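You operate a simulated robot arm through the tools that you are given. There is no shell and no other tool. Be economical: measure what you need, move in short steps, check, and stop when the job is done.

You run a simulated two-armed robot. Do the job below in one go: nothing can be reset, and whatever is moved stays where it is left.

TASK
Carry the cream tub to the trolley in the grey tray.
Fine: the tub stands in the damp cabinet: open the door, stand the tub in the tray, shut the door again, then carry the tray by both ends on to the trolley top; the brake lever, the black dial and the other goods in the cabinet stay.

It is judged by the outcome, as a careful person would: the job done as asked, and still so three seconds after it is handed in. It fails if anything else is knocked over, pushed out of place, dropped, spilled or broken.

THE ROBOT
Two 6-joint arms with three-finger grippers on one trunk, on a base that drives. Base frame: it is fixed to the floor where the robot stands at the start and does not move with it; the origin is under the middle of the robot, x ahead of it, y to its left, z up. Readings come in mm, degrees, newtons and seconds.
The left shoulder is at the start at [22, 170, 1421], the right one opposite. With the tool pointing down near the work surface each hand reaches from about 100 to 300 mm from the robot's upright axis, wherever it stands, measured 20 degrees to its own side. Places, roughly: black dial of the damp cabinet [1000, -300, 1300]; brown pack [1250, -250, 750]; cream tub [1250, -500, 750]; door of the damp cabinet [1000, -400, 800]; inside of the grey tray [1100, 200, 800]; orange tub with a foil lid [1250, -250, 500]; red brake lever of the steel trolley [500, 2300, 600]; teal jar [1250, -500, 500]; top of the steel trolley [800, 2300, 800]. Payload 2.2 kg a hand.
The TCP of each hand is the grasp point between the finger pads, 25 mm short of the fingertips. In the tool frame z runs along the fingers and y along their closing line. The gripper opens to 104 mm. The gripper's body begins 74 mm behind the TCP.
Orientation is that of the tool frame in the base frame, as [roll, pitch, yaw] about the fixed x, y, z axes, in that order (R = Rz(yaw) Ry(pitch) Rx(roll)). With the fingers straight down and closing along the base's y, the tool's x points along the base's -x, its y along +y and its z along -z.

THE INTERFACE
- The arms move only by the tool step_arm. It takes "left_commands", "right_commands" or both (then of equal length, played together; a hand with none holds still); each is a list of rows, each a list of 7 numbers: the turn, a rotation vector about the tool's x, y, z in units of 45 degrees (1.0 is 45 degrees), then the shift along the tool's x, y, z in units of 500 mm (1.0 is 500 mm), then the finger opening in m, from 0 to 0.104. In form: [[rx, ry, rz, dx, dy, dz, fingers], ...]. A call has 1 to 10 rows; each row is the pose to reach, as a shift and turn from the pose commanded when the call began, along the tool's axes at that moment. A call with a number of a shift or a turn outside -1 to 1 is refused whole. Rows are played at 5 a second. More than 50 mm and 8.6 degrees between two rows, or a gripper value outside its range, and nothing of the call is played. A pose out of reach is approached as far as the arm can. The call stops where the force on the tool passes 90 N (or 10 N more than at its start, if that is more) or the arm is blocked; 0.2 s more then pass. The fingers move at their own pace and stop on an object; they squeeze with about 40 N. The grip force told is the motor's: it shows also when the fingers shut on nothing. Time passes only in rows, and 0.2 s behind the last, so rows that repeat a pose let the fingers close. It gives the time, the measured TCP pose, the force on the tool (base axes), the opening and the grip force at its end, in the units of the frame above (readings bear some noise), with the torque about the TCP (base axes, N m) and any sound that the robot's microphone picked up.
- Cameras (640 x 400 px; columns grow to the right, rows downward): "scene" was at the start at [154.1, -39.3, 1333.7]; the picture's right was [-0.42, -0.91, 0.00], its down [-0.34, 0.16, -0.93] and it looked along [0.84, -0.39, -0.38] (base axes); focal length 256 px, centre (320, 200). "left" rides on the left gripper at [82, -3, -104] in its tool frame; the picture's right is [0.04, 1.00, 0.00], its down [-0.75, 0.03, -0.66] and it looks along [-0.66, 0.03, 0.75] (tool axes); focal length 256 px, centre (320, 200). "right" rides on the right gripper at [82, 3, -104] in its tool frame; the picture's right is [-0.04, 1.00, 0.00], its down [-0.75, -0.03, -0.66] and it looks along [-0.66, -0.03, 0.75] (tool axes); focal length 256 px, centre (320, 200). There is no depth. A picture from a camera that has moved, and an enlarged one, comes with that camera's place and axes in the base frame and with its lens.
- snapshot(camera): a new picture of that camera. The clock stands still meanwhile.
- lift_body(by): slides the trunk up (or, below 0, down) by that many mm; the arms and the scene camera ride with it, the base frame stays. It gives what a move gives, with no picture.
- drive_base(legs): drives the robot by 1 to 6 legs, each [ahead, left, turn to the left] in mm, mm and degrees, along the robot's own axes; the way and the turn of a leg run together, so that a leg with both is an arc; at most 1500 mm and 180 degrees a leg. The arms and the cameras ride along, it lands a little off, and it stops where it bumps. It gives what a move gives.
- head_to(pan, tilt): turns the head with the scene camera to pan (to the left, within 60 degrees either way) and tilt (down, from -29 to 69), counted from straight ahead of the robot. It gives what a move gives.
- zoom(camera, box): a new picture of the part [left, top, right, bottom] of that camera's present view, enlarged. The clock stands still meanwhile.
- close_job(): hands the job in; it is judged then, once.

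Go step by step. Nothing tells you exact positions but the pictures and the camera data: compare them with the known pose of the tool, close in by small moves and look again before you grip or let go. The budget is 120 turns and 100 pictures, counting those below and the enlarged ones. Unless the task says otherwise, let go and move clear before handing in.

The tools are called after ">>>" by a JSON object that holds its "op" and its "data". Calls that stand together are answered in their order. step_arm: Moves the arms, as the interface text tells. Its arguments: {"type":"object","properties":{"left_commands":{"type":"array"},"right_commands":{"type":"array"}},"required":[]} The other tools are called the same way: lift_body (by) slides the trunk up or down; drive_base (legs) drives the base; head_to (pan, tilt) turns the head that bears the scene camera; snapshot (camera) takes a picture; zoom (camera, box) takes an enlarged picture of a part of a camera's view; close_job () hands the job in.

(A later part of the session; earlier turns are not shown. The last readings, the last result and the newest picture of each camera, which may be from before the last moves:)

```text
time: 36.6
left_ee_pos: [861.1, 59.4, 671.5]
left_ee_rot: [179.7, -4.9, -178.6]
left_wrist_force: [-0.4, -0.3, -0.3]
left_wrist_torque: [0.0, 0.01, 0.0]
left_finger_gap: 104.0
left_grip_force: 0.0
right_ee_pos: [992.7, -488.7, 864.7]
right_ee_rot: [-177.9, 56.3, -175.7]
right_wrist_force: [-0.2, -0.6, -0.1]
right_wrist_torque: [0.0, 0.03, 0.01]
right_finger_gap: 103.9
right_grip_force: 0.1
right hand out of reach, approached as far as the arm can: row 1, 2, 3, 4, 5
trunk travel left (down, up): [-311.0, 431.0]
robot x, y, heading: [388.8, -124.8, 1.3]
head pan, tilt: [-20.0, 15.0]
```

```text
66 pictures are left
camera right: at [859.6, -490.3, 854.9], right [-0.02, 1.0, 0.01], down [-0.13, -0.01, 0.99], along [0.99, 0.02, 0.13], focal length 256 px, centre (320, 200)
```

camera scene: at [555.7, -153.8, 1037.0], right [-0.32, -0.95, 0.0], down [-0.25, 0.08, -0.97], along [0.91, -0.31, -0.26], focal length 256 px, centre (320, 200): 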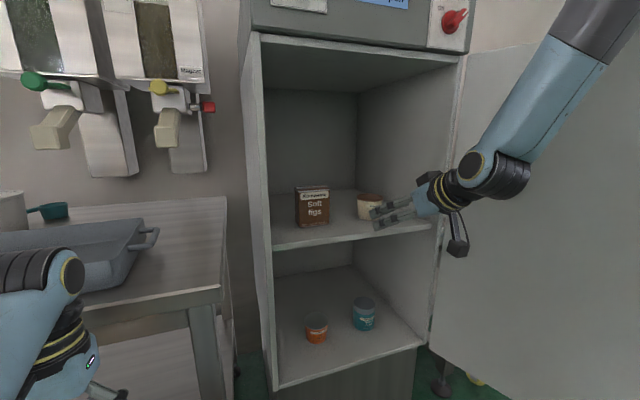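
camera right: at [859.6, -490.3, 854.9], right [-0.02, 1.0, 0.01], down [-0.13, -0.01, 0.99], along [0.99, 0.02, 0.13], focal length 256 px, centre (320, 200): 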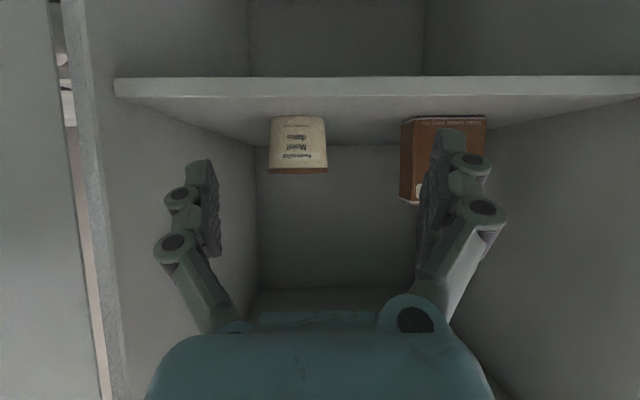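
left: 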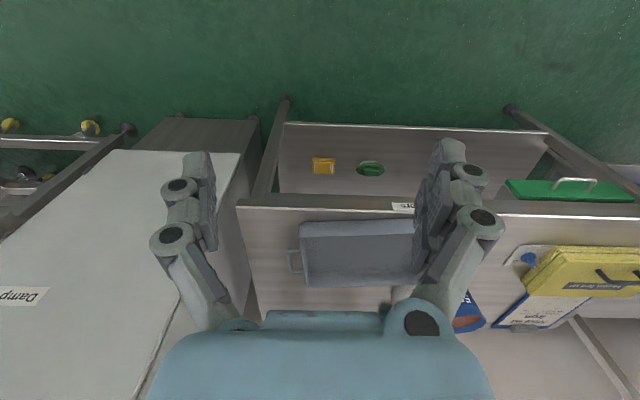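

The tub is now clearly placed: centre ≈ (1187, −510), base z≈800. Before driving closer I raise the left hand so that it clears the bench and tray.

>>> {"op": "step_arm", "data": {"left_commands": [[0, 0, 0, -0.08, 0, -0.04, 0.104], [0, 0, 0, -0.16, 0, -0.1, 0.104], [0, 0, 0, -0.24, 0, -0.16, 0.104], [0, 0, 0, -0.28, 0, -0.22, 0.104], [0, 0, 0, -0.28, 0, -0.22, 0.104]]}}

>>> {"op": "head_to", "data": {"pan": 0, "tilt": 20}}

>>> {"op": "snapshot", "data": {"camera": "scene"}}

```text
time: 37.1
left_ee_pos: [889.4, 59.3, 686.8]
left_ee_rot: [-179.7, -6.7, -179.2]
left_wrist_force: [-29.4, -2.5, 13.2]
left_wrist_torque: [0.07, -4.11, -0.59]
left_finger_gap: 104.3
left_grip_force: 0.0
right_ee_pos: [992.4, -486.5, 864.7]
right_ee_rot: [-177.9, 56.4, -175.4]
right_wrist_force: [1.2, 0.7, -1.0]
right_wrist_torque: [-0.07, 0.0, -0.04]
right_finger_gap: 103.7
right_grip_force: 0.1
trunk travel left (down, up): [-311.0, 431.0]
robot x, y, heading: [387.3, -120.7, 1.6]
head pan, tilt: [-20.0, 15.0]
stopped in row 2 (left hand): the force on the tool passed its limit at 148 N (the readings are from after the stop); the commanded pose is now the measured one
```

```text
time: 37.9
left_ee_pos: [889.8, 59.1, 685.8]
left_ee_rot: [180.0, -6.4, -179.0]
left_wrist_force: [-27.9, -2.0, 4.2]
left_wrist_torque: [0.28, -3.45, -0.55]
left_finger_gap: 104.1
left_grip_force: 0.1
right_ee_pos: [990.8, -486.9, 866.0]
right_ee_rot: [-177.7, 56.4, -175.5]
right_wrist_force: [-0.7, -0.1, -0.4]
right_wrist_torque: [-0.03, -0.02, 0.05]
right_finger_gap: 104.2
right_grip_force: 0.1
trunk travel left (down, up): [-311.0, 431.0]
robot x, y, heading: [385.4, -128.6, 1.4]
head pan, tilt: [0.0, 20.0]
```

```text
65 pictures are left
camera scene: at [557.6, -121.5, 1029.3], right [0.02, -1.0, 0.0], down [-0.34, -0.01, -0.94], along [0.94, 0.02, -0.34], focal length 256 px, centre (320, 200)
```

scene: 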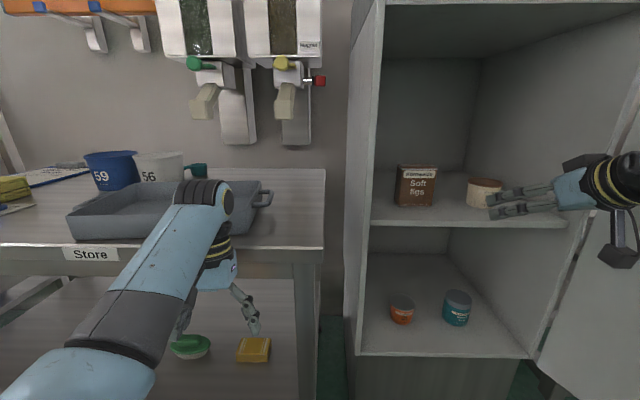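

The left wrist nudged the bench's front edge, so I back the base away first, then raise the left hand clear.

>>> {"op": "drive_base", "data": {"legs": [[-150, 0, 0]]}}

>>> {"op": "step_arm", "data": {"left_commands": [[0, 0, 0, -0.02, 0, -0.08, 0.104], [0, 0, 0, -0.04, 0, -0.16, 0.104], [0, 0, 0, -0.06, 0, -0.24, 0.104], [0, 0, 0, -0.08, 0, -0.32, 0.104], [0, 0, 0, -0.1, 0, -0.4, 0.104], [0, 0, 0, -0.12, 0, -0.48, 0.104]]}}

>>> {"op": "snapshot", "data": {"camera": "scene"}}

```text
time: 39.3
left_ee_pos: [740.0, 57.3, 686.1]
left_ee_rot: [-179.9, -6.5, -178.9]
left_wrist_force: [0.0, -0.2, 0.2]
left_wrist_torque: [-0.03, -0.02, 0.0]
left_finger_gap: 103.9
left_grip_force: 0.1
right_ee_pos: [842.3, -489.9, 865.2]
right_ee_rot: [-177.7, 56.4, -175.5]
right_wrist_force: [-0.9, -0.3, 1.3]
right_wrist_torque: [0.05, -0.01, 0.0]
right_finger_gap: 104.0
right_grip_force: 0.0
trunk travel left (down, up): [-311.0, 431.0]
robot x, y, heading: [239.4, -131.9, 1.5]
head pan, tilt: [0.0, 20.0]
```

```text
time: 40.7
left_ee_pos: [900.4, 51.6, 908.6]
left_ee_rot: [180.0, -6.6, -178.8]
left_wrist_force: [-0.8, -0.7, -0.3]
left_wrist_torque: [0.0, -0.05, -0.02]
left_finger_gap: 103.9
left_grip_force: 0.0
left hand out of reach, approached as far as the arm can: row 1, 2, 3, 4, 5, 6
right_ee_pos: [843.1, -490.9, 865.4]
right_ee_rot: [-177.8, 56.4, -175.3]
right_wrist_force: [0.0, -0.1, 0.0]
right_wrist_torque: [0.01, 0.0, 0.03]
right_finger_gap: 104.1
right_grip_force: 0.1
trunk travel left (down, up): [-311.0, 431.0]
robot x, y, heading: [231.6, -128.1, 1.6]
head pan, tilt: [0.0, 20.0]
```

```text
64 pictures are left
camera scene: at [408.5, -125.0, 1029.1], right [0.03, -1.0, 0.0], down [-0.34, -0.01, -0.94], along [0.94, 0.02, -0.34], focal length 256 px, centre (320, 200)
```

scene: 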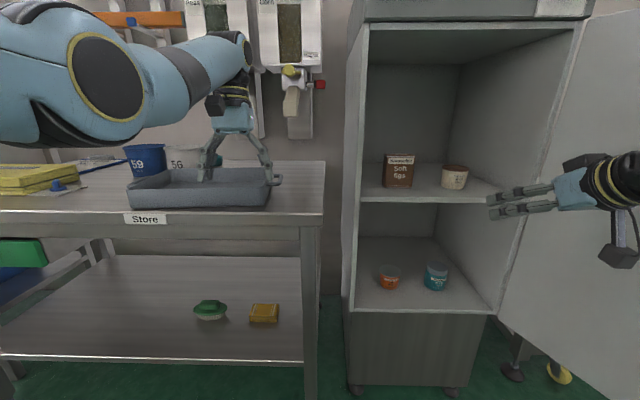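

The left hand is now above bench height but too far forward; I swing it out to the left so it stays clear of the wall fittings when I drive in.

>>> {"op": "step_arm", "data": {"left_commands": [[0, 0, 0, 0.02, 0.086, 0, 0.104], [0, 0, 0, 0.05, 0.172, 0, 0.104], [0, 0, 0, 0.08, 0.258, 0, 0.104], [0, 0, 0, 0.12, 0.344, 0, 0.104], [0, 0, 0, 0.16, 0.43, 0, 0.104], [0, 0, 0, 0.2, 0.516, 0, 0.104], [0, 0, 0, 0.25, 0.6, 0, 0.104], [0, 0, 0, 0.3, 0.68, 0, 0.104], [0, 0, 0, 0.35, 0.76, 0, 0.104], [0, 0, 0, 0.4, 0.84, 0, 0.104]]}}

>>> {"op": "snapshot", "data": {"camera": "scene"}}

```text
time: 42.9
left_ee_pos: [760.1, 516.8, 917.1]
left_ee_rot: [-179.9, -6.5, -179.1]
left_wrist_force: [-0.5, 0.3, 0.3]
left_wrist_torque: [0.0, 0.01, -0.02]
left_finger_gap: 104.0
left_grip_force: 0.0
left hand out of reach, approached as far as the arm can: row 1, 2, 3, 4, 5, 6, 7, 8, 9, 10
right_ee_pos: [842.6, -488.7, 865.2]
right_ee_rot: [-177.7, 56.3, -175.3]
right_wrist_force: [-0.4, -0.2, -0.5]
right_wrist_torque: [-0.01, 0.0, 0.02]
right_finger_gap: 103.7
right_grip_force: 0.1
trunk travel left (down, up): [-311.0, 431.0]
robot x, y, heading: [238.8, -129.3, 1.6]
head pan, tilt: [0.0, 20.0]
```

```text
63 pictures are left
camera scene: at [409.2, -124.6, 1028.9], right [0.03, -1.0, 0.0], down [-0.34, -0.01, -0.94], along [0.94, 0.02, -0.34], focal length 256 px, centre (320, 200)
```

scene: 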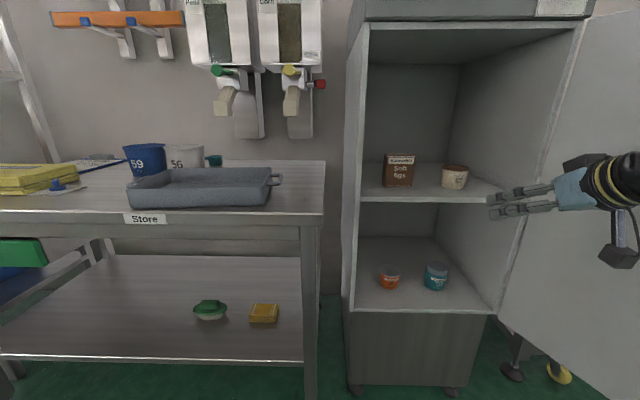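

Clear now. I drive in 210 mm with the small heading fix, and then re-check with the hand camera.

>>> {"op": "drive_base", "data": {"legs": [[210, 0, -1.6]]}}

>>> {"op": "step_arm", "data": {"right_commands": [[0, 0, 0, 0, 0, 0.05, 0.104], [0, 0, 0, 0.0, 0, 0.1, 0.104]]}}

>>> {"op": "snapshot", "data": {"camera": "right"}}

>>> {"op": "snapshot", "data": {"camera": "scene"}}

```text
time: 44.5
left_ee_pos: [992.0, 504.9, 916.6]
left_ee_rot: [-179.9, -6.5, 179.5]
left_wrist_force: [0.4, -0.4, -0.8]
left_wrist_torque: [0.01, 0.02, 0.0]
left_finger_gap: 104.1
left_grip_force: 0.1
right_ee_pos: [1045.9, -503.2, 865.0]
right_ee_rot: [-177.7, 56.3, -177.0]
right_wrist_force: [-0.2, -0.3, -0.2]
right_wrist_torque: [-0.01, 0.0, 0.01]
right_finger_gap: 103.7
right_grip_force: 0.0
trunk travel left (down, up): [-311.0, 431.0]
robot x, y, heading: [452.9, -125.8, -0.1]
head pan, tilt: [0.0, 20.0]
```

```text
time: 45.1
left_ee_pos: [991.1, 503.7, 917.6]
left_ee_rot: [-179.9, -6.5, 179.5]
left_wrist_force: [-0.8, 1.1, 1.0]
left_wrist_torque: [0.03, 0.01, 0.01]
left_finger_gap: 104.0
left_grip_force: 0.0
right_ee_pos: [1069.3, -527.6, 844.5]
right_ee_rot: [-177.8, 56.4, -176.9]
right_wrist_force: [0.2, -0.8, -0.1]
right_wrist_torque: [-0.02, 0.02, 0.02]
right_finger_gap: 104.2
right_grip_force: 0.0
right hand out of reach, approached as far as the arm can: row 1, 2
trunk travel left (down, up): [-311.0, 431.0]
robot x, y, heading: [449.5, -127.2, 0.0]
head pan, tilt: [0.0, 20.0]
```

```text
62 pictures are left
camera right: at [936.4, -526.5, 834.9], right [0.0, 1.0, 0.01], down [-0.13, -0.01, 0.99], along [0.99, 0.0, 0.13], focal length 256 px, centre (320, 200)
```

right: 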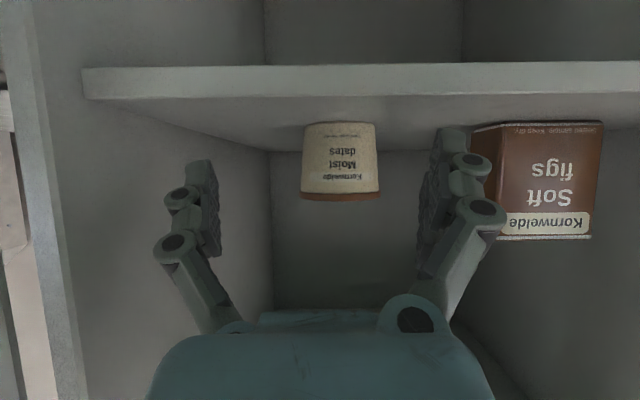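

```text
61 pictures are left
camera scene: at [622.5, -126.8, 1028.8], right [0.0, -1.0, 0.0], down [-0.34, 0.0, -0.94], along [0.94, 0.0, -0.34], focal length 256 px, centre (320, 200)
```

scene: 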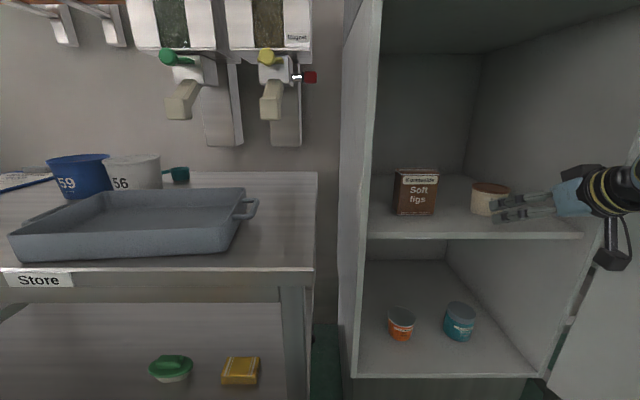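

The tub is at about (1187, −508); I lower 10 mm and drive in the first part, shifting a little left.

>>> {"op": "lift_body", "data": {"by": -10}}

>>> {"op": "drive_base", "data": {"legs": [[60, 19, 0]]}}

>>> {"op": "snapshot", "data": {"camera": "right"}}

>>> {"op": "snapshot", "data": {"camera": "scene"}}

```text
time: 45.7
left_ee_pos: [992.4, 506.1, 907.5]
left_ee_rot: [-179.9, -6.5, 179.5]
left_wrist_force: [0.1, -0.5, 0.6]
left_wrist_torque: [-0.01, -0.04, -0.01]
left_finger_gap: 104.0
left_grip_force: 0.1
right_ee_pos: [1067.0, -527.4, 834.9]
right_ee_rot: [-177.6, 56.4, -177.0]
right_wrist_force: [0.9, 0.0, -0.2]
right_wrist_torque: [0.0, -0.02, -0.01]
right_finger_gap: 104.1
right_grip_force: 0.0
trunk travel left (down, up): [-301.0, 441.0]
robot x, y, heading: [447.3, -122.6, 0.2]
head pan, tilt: [0.0, 20.0]
```

```text
time: 46.7
left_ee_pos: [1052.6, 525.1, 905.4]
left_ee_rot: [-179.9, -6.5, 179.5]
left_wrist_force: [0.8, -0.1, -0.8]
left_wrist_torque: [0.01, 0.04, 0.0]
left_finger_gap: 103.9
left_grip_force: 0.0
right_ee_pos: [1129.6, -507.1, 833.5]
right_ee_rot: [-177.7, 56.2, -176.8]
right_wrist_force: [0.6, 0.0, -0.4]
right_wrist_torque: [-0.05, 0.02, -0.01]
right_finger_gap: 103.8
right_grip_force: 0.0
trunk travel left (down, up): [-301.0, 441.0]
robot x, y, heading: [512.1, -106.5, -0.4]
head pan, tilt: [0.0, 20.0]
```

```text
60 pictures are left
camera right: at [996.4, -506.3, 824.2], right [0.0, 1.0, 0.01], down [-0.13, -0.01, 0.99], along [0.99, 0.0, 0.13], focal length 256 px, centre (320, 200)
```

right: 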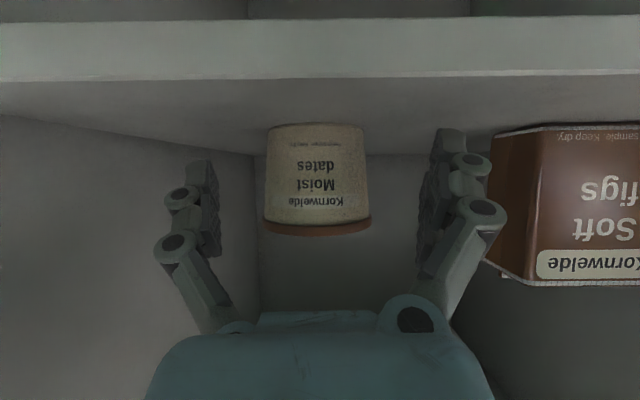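

```text
59 pictures are left
camera scene: at [684.5, -107.6, 1018.2], right [0.0, -1.0, 0.0], down [-0.34, 0.0, -0.94], along [0.94, 0.0, -0.34], focal length 256 px, centre (320, 200)
```

scene: 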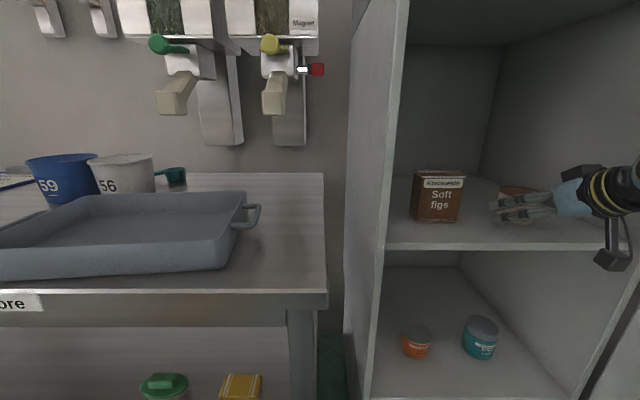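

The tub is centred between the fingers. I drive the last 55 mm and close.

>>> {"op": "drive_base", "data": {"legs": [[53, 0, 0]]}}

>>> {"op": "snapshot", "data": {"camera": "right"}}

>>> {"op": "zoom", "data": {"camera": "scene", "box": [400, 130, 640, 280]}}

```text
time: 47.6
left_ee_pos: [1106.0, 523.5, 905.5]
left_ee_rot: [-180.0, -6.6, 179.3]
left_wrist_force: [0.2, -0.2, 0.4]
left_wrist_torque: [-0.01, 0.03, -0.04]
left_finger_gap: 104.2
left_grip_force: 0.1
right_ee_pos: [1181.0, -507.7, 833.7]
right_ee_rot: [-177.7, 56.2, -177.0]
right_wrist_force: [-0.2, 0.2, -0.7]
right_wrist_torque: [-0.04, -0.02, 0.0]
right_finger_gap: 103.8
right_grip_force: 0.0
trunk travel left (down, up): [-301.0, 441.0]
robot x, y, heading: [565.2, -109.9, 0.0]
head pan, tilt: [0.0, 20.0]
```

```text
58 pictures are left
camera right: at [1048.4, -507.1, 823.9], right [0.0, 1.0, 0.01], down [-0.13, -0.01, 0.99], along [0.99, 0.0, 0.13], focal length 256 px, centre (320, 200)
```

right: 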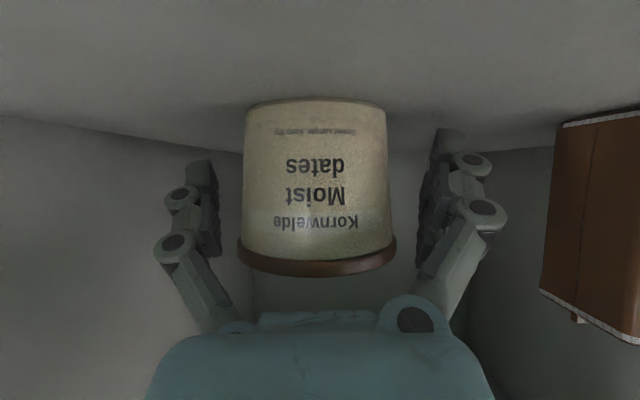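

```text
2.67 times, centred on (520, 205) of scene
camera zoom: at [736.8, -108.2, 1018.2], right [0.0, -1.0, 0.0], down [-0.34, 0.0, -0.94], along [0.94, 0.0, -0.34], focal length 682 px, centre (-213, 187)
```

zoom: 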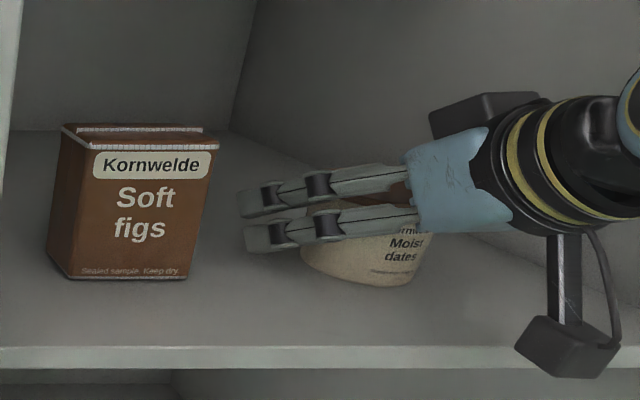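

The fingers straddle the tub at mid-height. I close on it.

>>> {"op": "step_arm", "data": {"right_commands": [[0, 0, 0, 0, 0, 0, 0.08], [0, 0, 0, 0, 0, 0, 0.06], [0, 0, 0, 0, 0, 0, 0.045], [0, 0, 0, 0, 0, 0, 0.045], [0, 0, 0, 0, 0, 0, 0.045]]}}

>>> {"op": "snapshot", "data": {"camera": "right"}}

```text
time: 48.8
left_ee_pos: [1103.9, 523.7, 905.5]
left_ee_rot: [-180.0, -6.5, 179.4]
left_wrist_force: [-0.3, -0.6, -0.3]
left_wrist_torque: [0.0, 0.0, 0.01]
left_finger_gap: 103.8
left_grip_force: 0.0
right_ee_pos: [1180.4, -509.0, 835.5]
right_ee_rot: [-177.7, 56.4, -177.0]
right_wrist_force: [0.5, -1.9, 2.9]
right_wrist_torque: [-0.15, -0.03, 0.03]
right_finger_gap: 78.2
right_grip_force: 40.4
trunk travel left (down, up): [-301.0, 441.0]
robot x, y, heading: [560.5, -107.8, -0.3]
head pan, tilt: [0.0, 20.0]
```

```text
56 pictures are left
camera right: at [1047.4, -507.1, 825.0], right [0.0, 1.0, 0.01], down [-0.13, -0.01, 0.99], along [0.99, 0.0, 0.13], focal length 256 px, centre (320, 200)
```

right: 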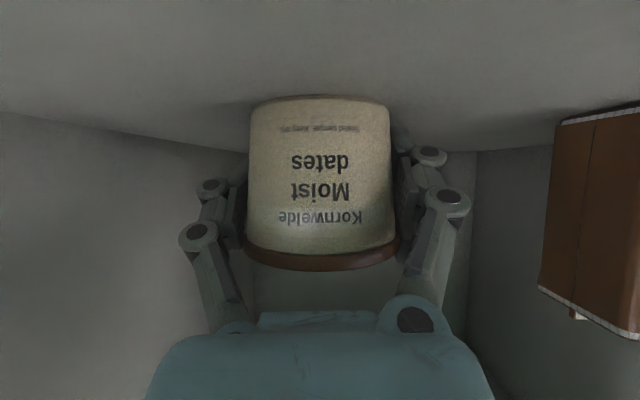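

The tub is gripped at 78 mm. I lift it 60 mm with the trunk and back straight out.

>>> {"op": "lift_body", "data": {"by": 60}}

>>> {"op": "drive_base", "data": {"legs": [[-380, 0, 0]]}}

>>> {"op": "snapshot", "data": {"camera": "right"}}

>>> {"op": "snapshot", "data": {"camera": "scene"}}

```text
time: 49.8
left_ee_pos: [1105.0, 523.3, 968.0]
left_ee_rot: [-179.9, -6.6, 179.4]
left_wrist_force: [0.2, -0.2, -0.3]
left_wrist_torque: [0.03, 0.04, 0.0]
left_finger_gap: 103.6
left_grip_force: 0.0
right_ee_pos: [1179.4, -510.2, 909.7]
right_ee_rot: [-177.7, 57.7, -176.9]
right_wrist_force: [-0.2, 0.1, -1.5]
right_wrist_torque: [-0.04, -0.02, 0.0]
right_finger_gap: 78.4
right_grip_force: 39.9
trunk travel left (down, up): [-361.0, 381.0]
robot x, y, heading: [562.0, -108.5, -0.1]
head pan, tilt: [0.0, 20.0]
```

```text
time: 52.2
left_ee_pos: [725.1, 525.0, 967.8]
left_ee_rot: [-180.0, -6.5, 179.7]
left_wrist_force: [-1.1, 0.4, 0.5]
left_wrist_torque: [0.0, -0.03, 0.0]
left_finger_gap: 103.9
left_grip_force: 0.0
right_ee_pos: [803.5, -507.3, 912.1]
right_ee_rot: [-177.7, 57.9, -176.9]
right_wrist_force: [-0.2, -0.2, -1.4]
right_wrist_torque: [0.01, -0.02, -0.02]
right_finger_gap: 78.5
right_grip_force: 40.0
trunk travel left (down, up): [-361.0, 381.0]
robot x, y, heading: [187.1, -103.8, 0.1]
head pan, tilt: [0.0, 20.0]
```

```text
55 pictures are left
camera right: at [670.9, -506.6, 897.0], right [0.0, 1.0, 0.01], down [-0.15, -0.01, 0.99], along [0.99, 0.0, 0.15], focal length 256 px, centre (320, 200)
```

right: 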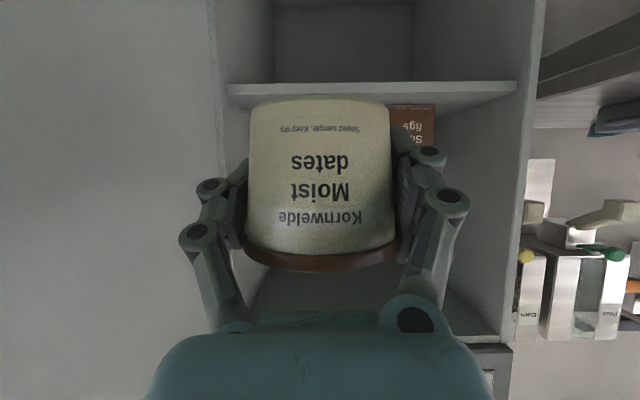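

```text
54 pictures are left
camera scene: at [354.9, -107.4, 1080.7], right [0.0, -1.0, 0.0], down [-0.34, 0.0, -0.94], along [0.94, 0.0, -0.34], focal length 256 px, centre (320, 200)
```

scene: 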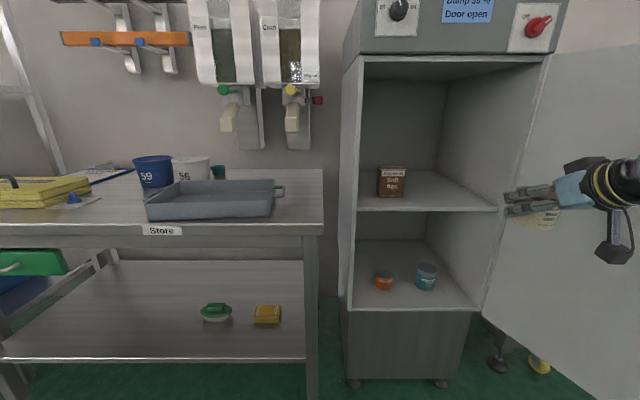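

The tub is out and held safely. Since it must stay upright and this grip is tilted, I'll set it on the free bench area right of the tray (about (1040, −50)), then take it from above with the left hand.

>>> {"op": "drive_base", "data": {"legs": [[0, 457, 0], [180, 0, 0]]}}

>>> {"op": "head_to", "data": {"pan": -25, "tilt": 25}}

>>> {"op": "snapshot", "data": {"camera": "scene"}}

>>> {"op": "snapshot", "data": {"camera": "left"}}

```text
time: 56.1
left_ee_pos: [901.7, 988.2, 965.0]
left_ee_rot: [-179.8, -6.7, 180.0]
left_wrist_force: [1.5, -0.1, -0.1]
left_wrist_torque: [0.0, 0.03, 0.03]
left_finger_gap: 104.1
left_grip_force: 0.0
right_ee_pos: [986.4, -43.4, 909.2]
right_ee_rot: [-177.7, 57.7, -176.3]
right_wrist_force: [-0.3, 0.2, -1.9]
right_wrist_torque: [-0.01, -0.03, 0.02]
right_finger_gap: 78.5
right_grip_force: 40.4
trunk travel left (down, up): [-361.0, 381.0]
robot x, y, heading: [364.5, 350.0, 0.5]
head pan, tilt: [0.0, 20.0]
```

```text
time: 57.0
left_ee_pos: [900.1, 989.0, 966.1]
left_ee_rot: [-179.9, -6.5, 180.0]
left_wrist_force: [0.0, 0.3, -0.4]
left_wrist_torque: [-0.01, 0.01, -0.02]
left_finger_gap: 104.0
left_grip_force: 0.1
right_ee_pos: [985.1, -43.1, 910.7]
right_ee_rot: [-177.7, 57.8, -176.4]
right_wrist_force: [0.6, 0.2, -1.7]
right_wrist_torque: [-0.02, 0.0, -0.06]
right_finger_gap: 78.2
right_grip_force: 39.9
trunk travel left (down, up): [-361.0, 381.0]
robot x, y, heading: [364.7, 353.5, 0.5]
head pan, tilt: [-25.0, 25.0]
```

```text
53 pictures are left
camera scene: at [525.4, 314.4, 1072.5], right [-0.42, -0.91, 0.0], down [-0.38, 0.18, -0.91], along [0.82, -0.38, -0.42], focal length 256 px, centre (320, 200)
```

scene: 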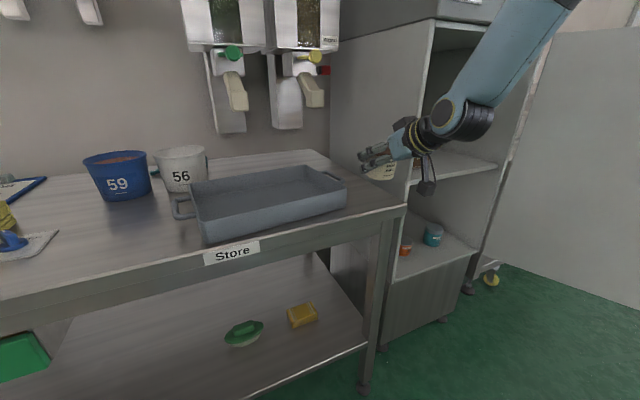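

```text
52 pictures are left
camera left: at [830.8, 983.8, 1079.2], right [-0.04, 1.0, 0.0], down [0.82, 0.03, 0.57], along [0.57, 0.02, -0.82], focal length 256 px, centre (320, 200)
```

left: 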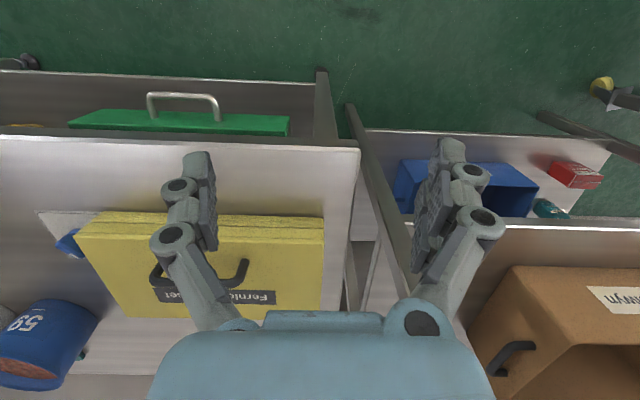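

I zoom to measure the bench height and the tub's place against it.

>>> {"op": "zoom", "data": {"camera": "scene", "box": [320, 120, 480, 220]}}

>>> {"op": "snapshot", "data": {"camera": "right"}}

>>> {"op": "zoom", "data": {"camera": "scene", "box": [160, 140, 400, 290]}}

```text
4.00 times, centred on (400, 170) of scene
camera zoom: at [525.4, 314.4, 1072.5], right [-0.42, -0.91, 0.0], down [-0.38, 0.18, -0.91], along [0.82, -0.38, -0.42], focal length 1022 px, centre (0, 320)
```

zoom: 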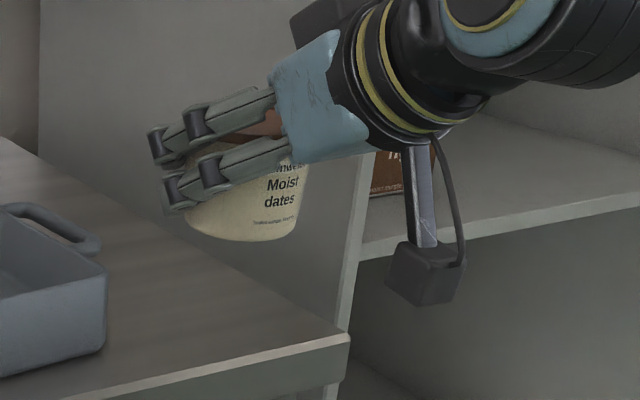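

```text
50 pictures are left
camera right: at [853.2, -43.7, 896.6], right [-0.01, 1.0, 0.01], down [-0.15, -0.01, 0.99], along [0.99, 0.01, 0.15], focal length 256 px, centre (320, 200)
```

right: 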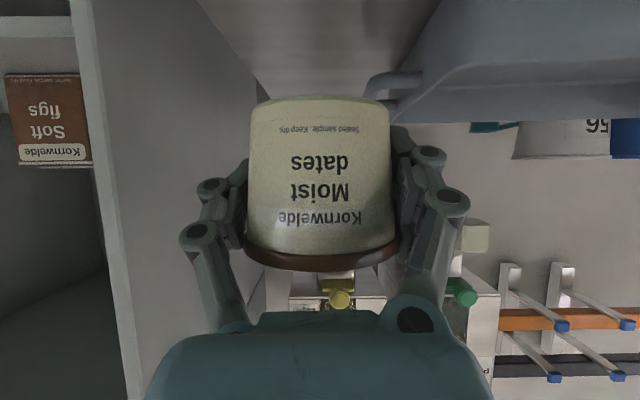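

```text
2.67 times, centred on (280, 215) of scene
camera zoom: at [525.4, 314.4, 1072.5], right [-0.42, -0.91, 0.0], down [-0.38, 0.18, -0.91], along [0.82, -0.38, -0.42], focal length 682 px, centre (427, 160)
```

zoom: 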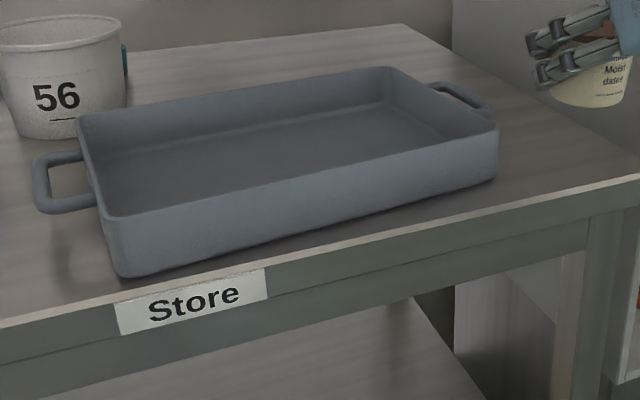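

The bench top is really at z≈802 and the tray spans x 970–1199, y 29–358 with rim z≈850. I first raise the left hand away from the yellow case, then move the tub over (1025, −60) and lower.

>>> {"op": "step_arm", "data": {"left_commands": [[0, 0, 0, 0, 0, -0.08, 0.104], [0, 0, 0, 0, 0, -0.16, 0.104], [0, 0, 0, 0, 0, -0.24, 0.104]]}}

>>> {"op": "drive_base", "data": {"legs": [[40, -17, -0.5]]}}

>>> {"op": "lift_body", "data": {"by": -50}}

>>> {"op": "snapshot", "data": {"camera": "right"}}

>>> {"op": "zoom", "data": {"camera": "scene", "box": [320, 120, 480, 220]}}

```text
time: 57.8
left_ee_pos: [904.3, 976.6, 1085.0]
left_ee_rot: [-179.9, -6.6, 180.0]
left_wrist_force: [0.2, -0.3, -0.3]
left_wrist_torque: [0.04, -0.01, 0.02]
left_finger_gap: 103.8
left_grip_force: 0.1
left hand out of reach, approached as far as the arm can: row 2, 3
right_ee_pos: [984.6, -43.3, 910.6]
right_ee_rot: [-177.8, 57.9, -176.4]
right_wrist_force: [-0.5, 0.2, -1.8]
right_wrist_torque: [-0.05, -0.01, 0.04]
right_finger_gap: 78.3
right_grip_force: 39.8
trunk travel left (down, up): [-361.0, 381.0]
robot x, y, heading: [364.8, 350.2, 0.1]
head pan, tilt: [-25.0, 25.0]
```

```text
time: 58.7
left_ee_pos: [951.4, 955.8, 1083.5]
left_ee_rot: [-179.9, -6.6, 179.5]
left_wrist_force: [0.0, -0.5, -0.4]
left_wrist_torque: [0.04, 0.05, -0.02]
left_finger_gap: 104.1
left_grip_force: 0.1
right_ee_pos: [1022.7, -65.7, 908.4]
right_ee_rot: [-177.8, 57.8, -176.9]
right_wrist_force: [0.3, 0.4, -2.1]
right_wrist_torque: [0.03, -0.01, 0.02]
right_finger_gap: 78.0
right_grip_force: 40.2
trunk travel left (down, up): [-361.0, 381.0]
robot x, y, heading: [402.0, 334.4, 0.2]
head pan, tilt: [-25.0, 25.0]
```

```text
time: 59.6
left_ee_pos: [953.3, 955.9, 1026.3]
left_ee_rot: [-179.8, -7.6, 179.5]
left_wrist_force: [1.0, -1.1, 0.2]
left_wrist_torque: [0.0, -0.01, -0.01]
left_finger_gap: 104.0
left_grip_force: 0.0
right_ee_pos: [1019.9, -65.6, 861.1]
right_ee_rot: [-177.7, 57.9, -176.8]
right_wrist_force: [0.0, 0.1, -1.4]
right_wrist_torque: [0.01, -0.04, -0.02]
right_finger_gap: 78.0
right_grip_force: 39.6
trunk travel left (down, up): [-311.0, 431.0]
robot x, y, heading: [405.4, 335.0, -0.2]
head pan, tilt: [-25.0, 25.0]
```

```text
48 pictures are left
camera right: at [888.8, -64.8, 847.1], right [0.0, 1.0, 0.01], down [-0.15, -0.01, 0.99], along [0.99, 0.0, 0.15], focal length 256 px, centre (320, 200)
```

right: 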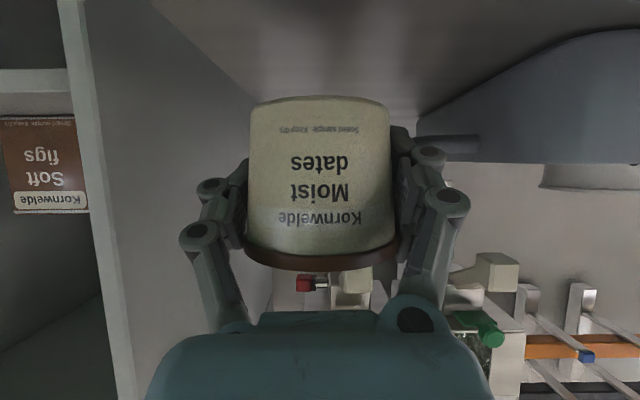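

```text
4.00 times, centred on (400, 170) of scene
camera zoom: at [566.5, 296.2, 1020.9], right [-0.42, -0.91, 0.0], down [-0.38, 0.18, -0.91], along [0.82, -0.38, -0.42], focal length 1022 px, centre (0, 320)
```

zoom: 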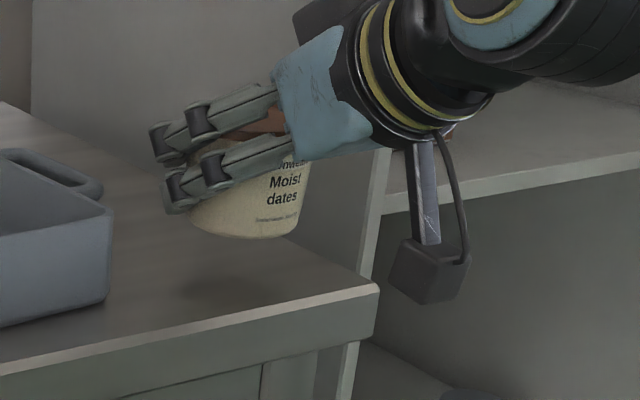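

About 24 mm remain. I lower 18 mm and then in small bits watching the force.

>>> {"op": "lift_body", "data": {"by": -18}}

>>> {"op": "zoom", "data": {"camera": "scene", "box": [320, 120, 480, 220]}}

```text
time: 60.2
left_ee_pos: [954.1, 958.0, 1007.7]
left_ee_rot: [-179.7, -7.9, 179.4]
left_wrist_force: [-1.7, 0.0, 0.0]
left_wrist_torque: [-0.02, -0.03, -0.04]
left_finger_gap: 104.1
left_grip_force: 0.1
right_ee_pos: [1021.0, -65.0, 843.4]
right_ee_rot: [-177.8, 57.8, -176.9]
right_wrist_force: [-0.6, 0.1, -1.6]
right_wrist_torque: [-0.02, -0.01, -0.02]
right_finger_gap: 78.3
right_grip_force: 40.1
trunk travel left (down, up): [-293.0, 449.0]
robot x, y, heading: [402.4, 335.8, -0.2]
head pan, tilt: [-25.0, 25.0]
```

```text
4.00 times, centred on (400, 170) of scene
camera zoom: at [567.5, 296.2, 1002.2], right [-0.42, -0.91, 0.0], down [-0.38, 0.18, -0.91], along [0.82, -0.38, -0.42], focal length 1022 px, centre (0, 320)
```

zoom: 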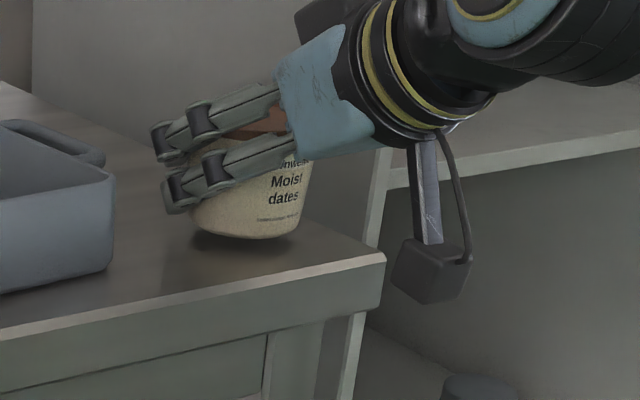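

Only a few millimetres left; lowering 5 more.

>>> {"op": "lift_body", "data": {"by": -5}}

>>> {"op": "lift_body", "data": {"by": -2}}

>>> {"op": "zoom", "data": {"camera": "scene", "box": [360, 150, 410, 190]}}

```text
time: 60.8
left_ee_pos: [955.8, 957.6, 1000.8]
left_ee_rot: [-179.6, -8.0, 179.3]
left_wrist_force: [0.1, 0.3, -0.1]
left_wrist_torque: [0.01, -0.01, 0.03]
left_finger_gap: 104.4
left_grip_force: 0.1
right_ee_pos: [1021.1, -65.3, 837.7]
right_ee_rot: [-177.7, 57.8, -176.9]
right_wrist_force: [-0.6, 0.2, -1.0]
right_wrist_torque: [-0.01, -0.01, -0.01]
right_finger_gap: 78.0
right_grip_force: 40.3
trunk travel left (down, up): [-288.0, 454.0]
robot x, y, heading: [405.3, 336.2, -0.2]
head pan, tilt: [-25.0, 25.0]
```

```text
time: 61.3
left_ee_pos: [955.5, 958.0, 999.2]
left_ee_rot: [-179.6, -8.1, 179.4]
left_wrist_force: [-0.4, 0.4, 0.3]
left_wrist_torque: [-0.01, 0.0, 0.0]
left_finger_gap: 103.8
left_grip_force: 0.1
right_ee_pos: [1021.0, -66.9, 836.2]
right_ee_rot: [-177.6, 58.0, -176.8]
right_wrist_force: [1.6, -0.7, 3.4]
right_wrist_torque: [-0.04, 0.12, 0.03]
right_finger_gap: 78.1
right_grip_force: 39.6
trunk travel left (down, up): [-286.0, 456.0]
robot x, y, heading: [404.9, 334.0, -0.1]
head pan, tilt: [-25.0, 25.0]
```

```text
10.00 times, centred on (385, 170) of scene
camera zoom: at [568.2, 296.4, 994.9], right [-0.42, -0.91, 0.0], down [-0.38, 0.18, -0.91], along [0.82, -0.38, -0.42], focal length 2556 px, centre (-330, 500)
```

zoom: 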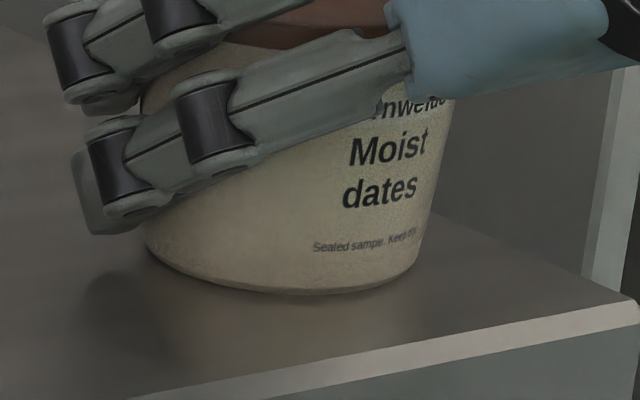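

The force shows contact with the bench. I let go and back straight out.

>>> {"op": "step_arm", "data": {"right_commands": [[0, 0, 0, 0, 0, 0, 0.09], [0, 0, 0, 0, 0, 0, 0.104], [0, 0, 0, 0, 0, 0, 0.104]]}}

>>> {"op": "drive_base", "data": {"legs": [[-180, 0, 0]]}}

>>> {"op": "snapshot", "data": {"camera": "scene"}}

>>> {"op": "snapshot", "data": {"camera": "right"}}

```text
time: 62.1
left_ee_pos: [955.0, 957.8, 1000.0]
left_ee_rot: [-179.6, -8.0, 179.4]
left_wrist_force: [-0.1, 0.0, -0.2]
left_wrist_torque: [-0.02, -0.02, 0.02]
left_finger_gap: 104.0
left_grip_force: 0.1
right_ee_pos: [1020.7, -66.9, 834.8]
right_ee_rot: [-177.7, 57.7, -176.9]
right_wrist_force: [-0.3, -0.3, 0.1]
right_wrist_torque: [-0.03, -0.01, 0.0]
right_finger_gap: 103.9
right_grip_force: 0.3
trunk travel left (down, up): [-286.0, 456.0]
robot x, y, heading: [404.6, 339.4, -0.2]
head pan, tilt: [-25.0, 25.0]
```

```text
time: 63.6
left_ee_pos: [771.2, 958.6, 999.7]
left_ee_rot: [-179.7, -7.9, 179.5]
left_wrist_force: [-0.7, -0.7, 1.0]
left_wrist_torque: [0.04, -0.05, 0.0]
left_finger_gap: 103.9
left_grip_force: 0.0
right_ee_pos: [836.8, -64.7, 836.6]
right_ee_rot: [-177.7, 58.0, -176.8]
right_wrist_force: [-1.3, -0.8, 0.5]
right_wrist_torque: [-0.04, 0.04, -0.01]
right_finger_gap: 104.2
right_grip_force: 0.0
trunk travel left (down, up): [-286.0, 456.0]
robot x, y, heading: [220.7, 334.7, -0.2]
head pan, tilt: [-25.0, 25.0]
```

```text
44 pictures are left
camera scene: at [384.3, 296.7, 995.0], right [-0.42, -0.91, 0.0], down [-0.38, 0.18, -0.91], along [0.82, -0.38, -0.42], focal length 256 px, centre (320, 200)
```

scene: 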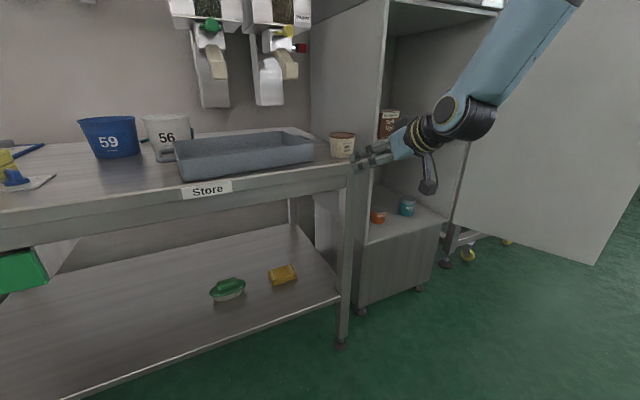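

```text
43 pictures are left
camera right: at [705.2, -64.1, 822.2], right [0.0, 1.0, 0.01], down [-0.15, -0.01, 0.99], along [0.99, 0.0, 0.15], focal length 256 px, centre (320, 200)
```

right: 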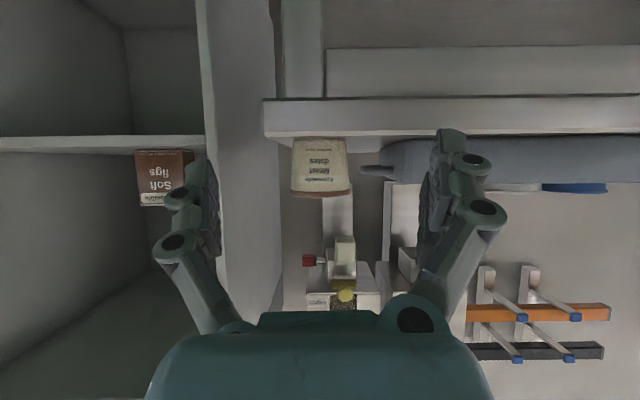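

The tub stands upright on the bench. Next I shut the door: I close the fingers, back off, go right past the door's free edge and come up on its outer side.

>>> {"op": "step_arm", "data": {"right_commands": [[0, 0, 0, 0, 0, 0, 0.05], [0, 0, 0, 0, 0, 0, 0.0]]}}

>>> {"op": "drive_base", "data": {"legs": [[-350, 0, 0], [0, -815, 0]]}}

>>> {"op": "snapshot", "data": {"camera": "scene"}}

```text
time: 64.2
left_ee_pos: [773.5, 957.4, 1000.6]
left_ee_rot: [-179.6, -8.0, 179.6]
left_wrist_force: [-0.5, -0.1, -0.1]
left_wrist_torque: [0.0, 0.01, 0.03]
left_finger_gap: 104.2
left_grip_force: 0.1
right_ee_pos: [838.6, -65.0, 835.4]
right_ee_rot: [-177.7, 57.8, -176.8]
right_wrist_force: [-0.1, -0.8, -0.1]
right_wrist_torque: [-0.01, -0.04, -0.02]
right_finger_gap: 30.2
right_grip_force: 0.9
trunk travel left (down, up): [-286.0, 456.0]
robot x, y, heading: [222.5, 337.1, -0.1]
head pan, tilt: [-25.0, 25.0]
```

```text
time: 70.5
left_ee_pos: [425.3, 131.0, 999.0]
left_ee_rot: [-179.6, -8.0, -179.7]
left_wrist_force: [-0.5, 0.4, -0.4]
left_wrist_torque: [0.0, 0.01, -0.03]
left_finger_gap: 104.0
left_grip_force: 0.1
right_ee_pos: [507.9, -892.0, 835.7]
right_ee_rot: [-177.7, 57.8, -176.0]
right_wrist_force: [0.7, 0.5, 0.0]
right_wrist_torque: [-0.01, 0.0, 0.01]
right_finger_gap: 0.0
right_grip_force: 28.7
trunk travel left (down, up): [-286.0, 456.0]
robot x, y, heading: [-117.2, -502.8, 0.5]
head pan, tilt: [-25.0, 25.0]
```

```text
42 pictures are left
camera scene: at [48.4, -536.0, 994.8], right [-0.41, -0.91, 0.0], down [-0.39, 0.17, -0.91], along [0.83, -0.37, -0.42], focal length 256 px, centre (320, 200)
```

scene: 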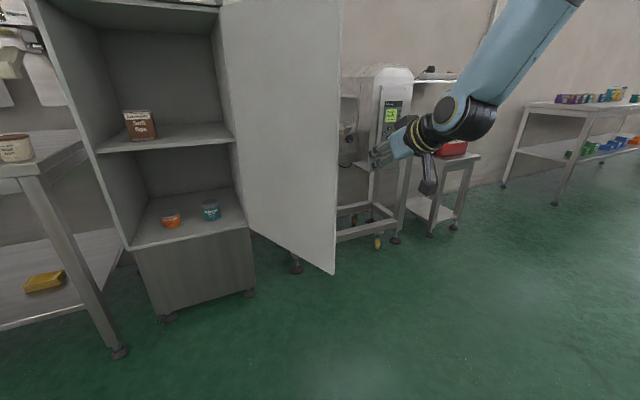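

The door stands at about 114°. I go up along its outer side, clear of the handle, and then push it leftwards.

>>> {"op": "drive_base", "data": {"legs": [[0, -35, 0], [190, 0, 0], [0, 200, 0]]}}

>>> {"op": "snapshot", "data": {"camera": "scene"}}

```text
time: 73.7
left_ee_pos: [614.6, 279.5, 999.8]
left_ee_rot: [-179.4, -7.8, 180.0]
left_wrist_force: [-0.5, -0.4, -0.2]
left_wrist_torque: [-0.02, -0.01, 0.0]
left_finger_gap: 103.9
left_grip_force: 0.1
right_ee_pos: [686.6, -743.2, 837.2]
right_ee_rot: [-178.0, 57.7, -176.5]
right_wrist_force: [-12.8, -1.6, 14.3]
right_wrist_torque: [0.45, 0.6, 0.57]
right_finger_gap: 0.1
right_grip_force: 28.0
trunk travel left (down, up): [-286.0, 456.0]
robot x, y, heading: [68.8, -351.2, 0.3]
head pan, tilt: [-25.0, 25.0]
stopped in leg 3: the robot was blocked; the commanded pose is now the measured one
```

```text
41 pictures are left
camera scene: at [232.3, -386.0, 995.2], right [-0.42, -0.91, 0.0], down [-0.38, 0.17, -0.91], along [0.82, -0.38, -0.42], focal length 256 px, centre (320, 200)
```

scene: 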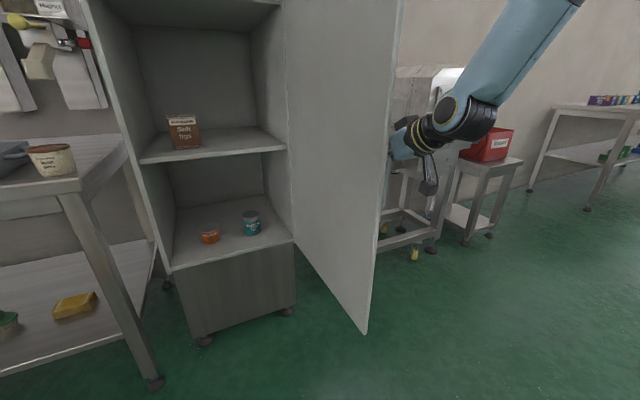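

The push moved the door but the base was then blocked; I look from the hand camera.

>>> {"op": "snapshot", "data": {"camera": "right"}}

```text
40 pictures are left
camera right: at [554.9, -743.3, 822.9], right [-0.01, 1.0, 0.02], down [-0.15, -0.02, 0.99], along [0.99, 0.01, 0.15], focal length 256 px, centre (320, 200)
```

right: 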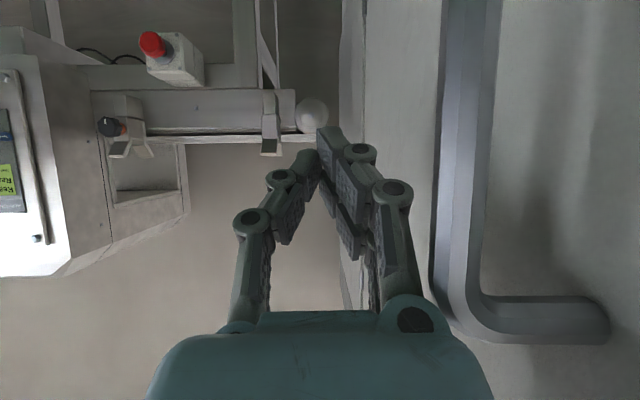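

The gripper body is pressing on the top of the handle bar. I ease off, raise the trunk 95 mm so the hand is above the handle, and push on the plain door face.

>>> {"op": "drive_base", "data": {"legs": [[0, -40, 0]]}}

>>> {"op": "lift_body", "data": {"by": 110}}

>>> {"op": "drive_base", "data": {"legs": [[30, 0, 0], [0, 150, 0]]}}

>>> {"op": "snapshot", "data": {"camera": "scene"}}

```text
time: 74.5
left_ee_pos: [616.5, 236.0, 1001.1]
left_ee_rot: [-179.8, -8.0, -180.0]
left_wrist_force: [0.4, -0.9, -0.1]
left_wrist_torque: [0.07, 0.06, -0.01]
left_finger_gap: 104.1
left_grip_force: 0.1
right_ee_pos: [688.5, -784.8, 832.9]
right_ee_rot: [-178.3, 57.6, -176.7]
right_wrist_force: [-0.7, -0.5, -0.1]
right_wrist_torque: [0.06, -0.02, 0.04]
right_finger_gap: 0.4
right_grip_force: 28.5
trunk travel left (down, up): [-286.0, 456.0]
robot x, y, heading: [70.8, -387.7, 0.5]
head pan, tilt: [-25.0, 25.0]
```

```text
time: 76.0
left_ee_pos: [605.8, 236.0, 1140.3]
left_ee_rot: [-179.6, -4.6, 179.7]
left_wrist_force: [0.3, 0.4, -0.2]
left_wrist_torque: [-0.01, 0.0, -0.01]
left_finger_gap: 104.1
left_grip_force: 0.1
right_ee_pos: [688.6, -785.0, 946.8]
right_ee_rot: [-178.2, 57.8, -176.5]
right_wrist_force: [-0.2, 0.8, -0.3]
right_wrist_torque: [-0.02, -0.02, 0.02]
right_finger_gap: 0.1
right_grip_force: 28.2
trunk travel left (down, up): [-396.0, 346.0]
robot x, y, heading: [70.8, -393.7, 0.4]
head pan, tilt: [-25.0, 25.0]
```

```text
time: 77.8
left_ee_pos: [633.4, 388.4, 1140.8]
left_ee_rot: [-179.5, -4.7, 179.9]
left_wrist_force: [0.5, 0.8, 0.4]
left_wrist_torque: [-0.03, -0.02, 0.02]
left_finger_gap: 103.9
left_grip_force: 0.0
right_ee_pos: [717.8, -634.2, 949.3]
right_ee_rot: [-178.2, 57.9, -176.4]
right_wrist_force: [1.3, 0.8, 0.5]
right_wrist_torque: [-0.05, 0.0, 0.03]
right_finger_gap: 0.0
right_grip_force: 28.5
trunk travel left (down, up): [-396.0, 346.0]
robot x, y, heading: [100.0, -239.5, 0.5]
head pan, tilt: [-25.0, 25.0]
```

```text
39 pictures are left
camera scene: at [257.8, -275.9, 1108.7], right [-0.41, -0.91, 0.0], down [-0.39, 0.17, -0.91], along [0.82, -0.38, -0.42], focal length 256 px, centre (320, 200)
```

scene: 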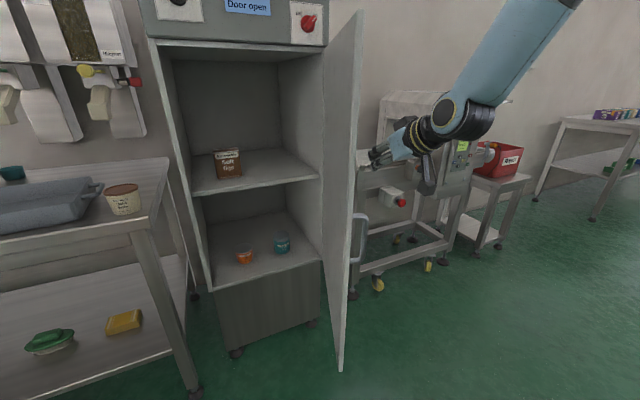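

The door swings inwards now. I keep pushing left.

>>> {"op": "drive_base", "data": {"legs": [[0, 170, 0]]}}

>>> {"op": "snapshot", "data": {"camera": "scene"}}

```text
time: 79.2
left_ee_pos: [631.7, 557.3, 1139.6]
left_ee_rot: [-179.7, -4.5, 179.9]
left_wrist_force: [0.0, 0.7, 0.8]
left_wrist_torque: [-0.07, 0.01, 0.03]
left_finger_gap: 104.0
left_grip_force: 0.1
right_ee_pos: [716.2, -464.2, 947.1]
right_ee_rot: [-178.1, 57.9, -176.5]
right_wrist_force: [-0.5, -0.3, -0.1]
right_wrist_torque: [-0.02, 0.03, -0.01]
right_finger_gap: 0.0
right_grip_force: 28.4
trunk travel left (down, up): [-396.0, 346.0]
robot x, y, heading: [98.0, -69.8, 0.3]
head pan, tilt: [-25.0, 25.0]
```

```text
38 pictures are left
camera scene: at [256.2, -106.7, 1108.7], right [-0.41, -0.91, 0.0], down [-0.39, 0.17, -0.91], along [0.82, -0.38, -0.42], focal length 256 px, centre (320, 200)
```

scene: 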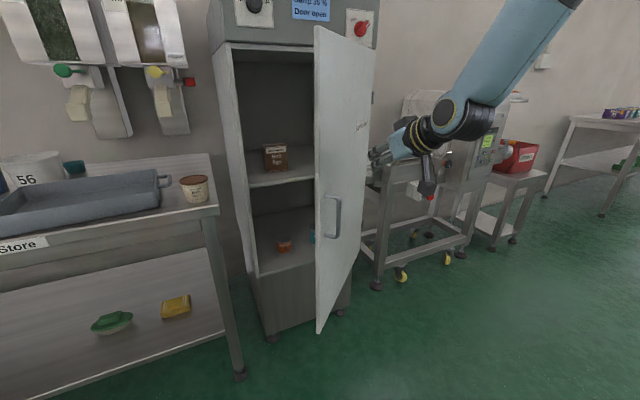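

The door is at about 45°. I drive forward and left to push it nearly shut.

>>> {"op": "drive_base", "data": {"legs": [[150, 70, 0], [120, 60, 0]]}}

>>> {"op": "snapshot", "data": {"camera": "scene"}}

```text
time: 81.6
left_ee_pos: [907.2, 687.2, 1138.7]
left_ee_rot: [-179.6, -4.7, 179.8]
left_wrist_force: [1.5, -0.1, -0.8]
left_wrist_torque: [-0.03, 0.01, 0.0]
left_finger_gap: 103.7
left_grip_force: 0.1
right_ee_pos: [990.6, -333.6, 946.5]
right_ee_rot: [-178.1, 57.8, -176.5]
right_wrist_force: [0.2, 0.6, -0.5]
right_wrist_torque: [-0.01, 0.01, -0.05]
right_finger_gap: 0.0
right_grip_force: 28.6
trunk travel left (down, up): [-396.0, 346.0]
robot x, y, heading: [368.4, 61.2, 0.0]
head pan, tilt: [-25.0, 25.0]
```

```text
37 pictures are left
camera scene: at [532.2, 23.6, 1108.4], right [-0.42, -0.91, 0.0], down [-0.39, 0.17, -0.91], along [0.82, -0.38, -0.42], focal length 256 px, centre (320, 200)
```

scene: 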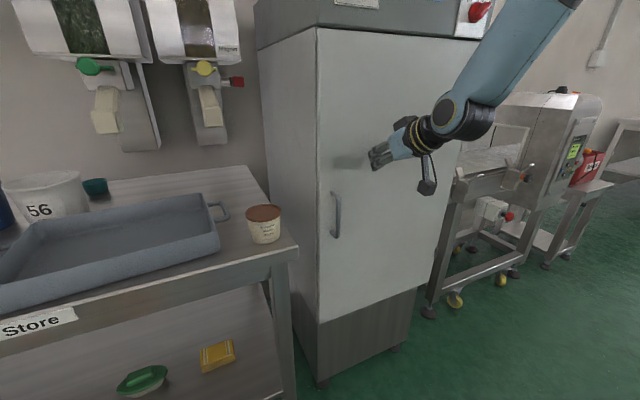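

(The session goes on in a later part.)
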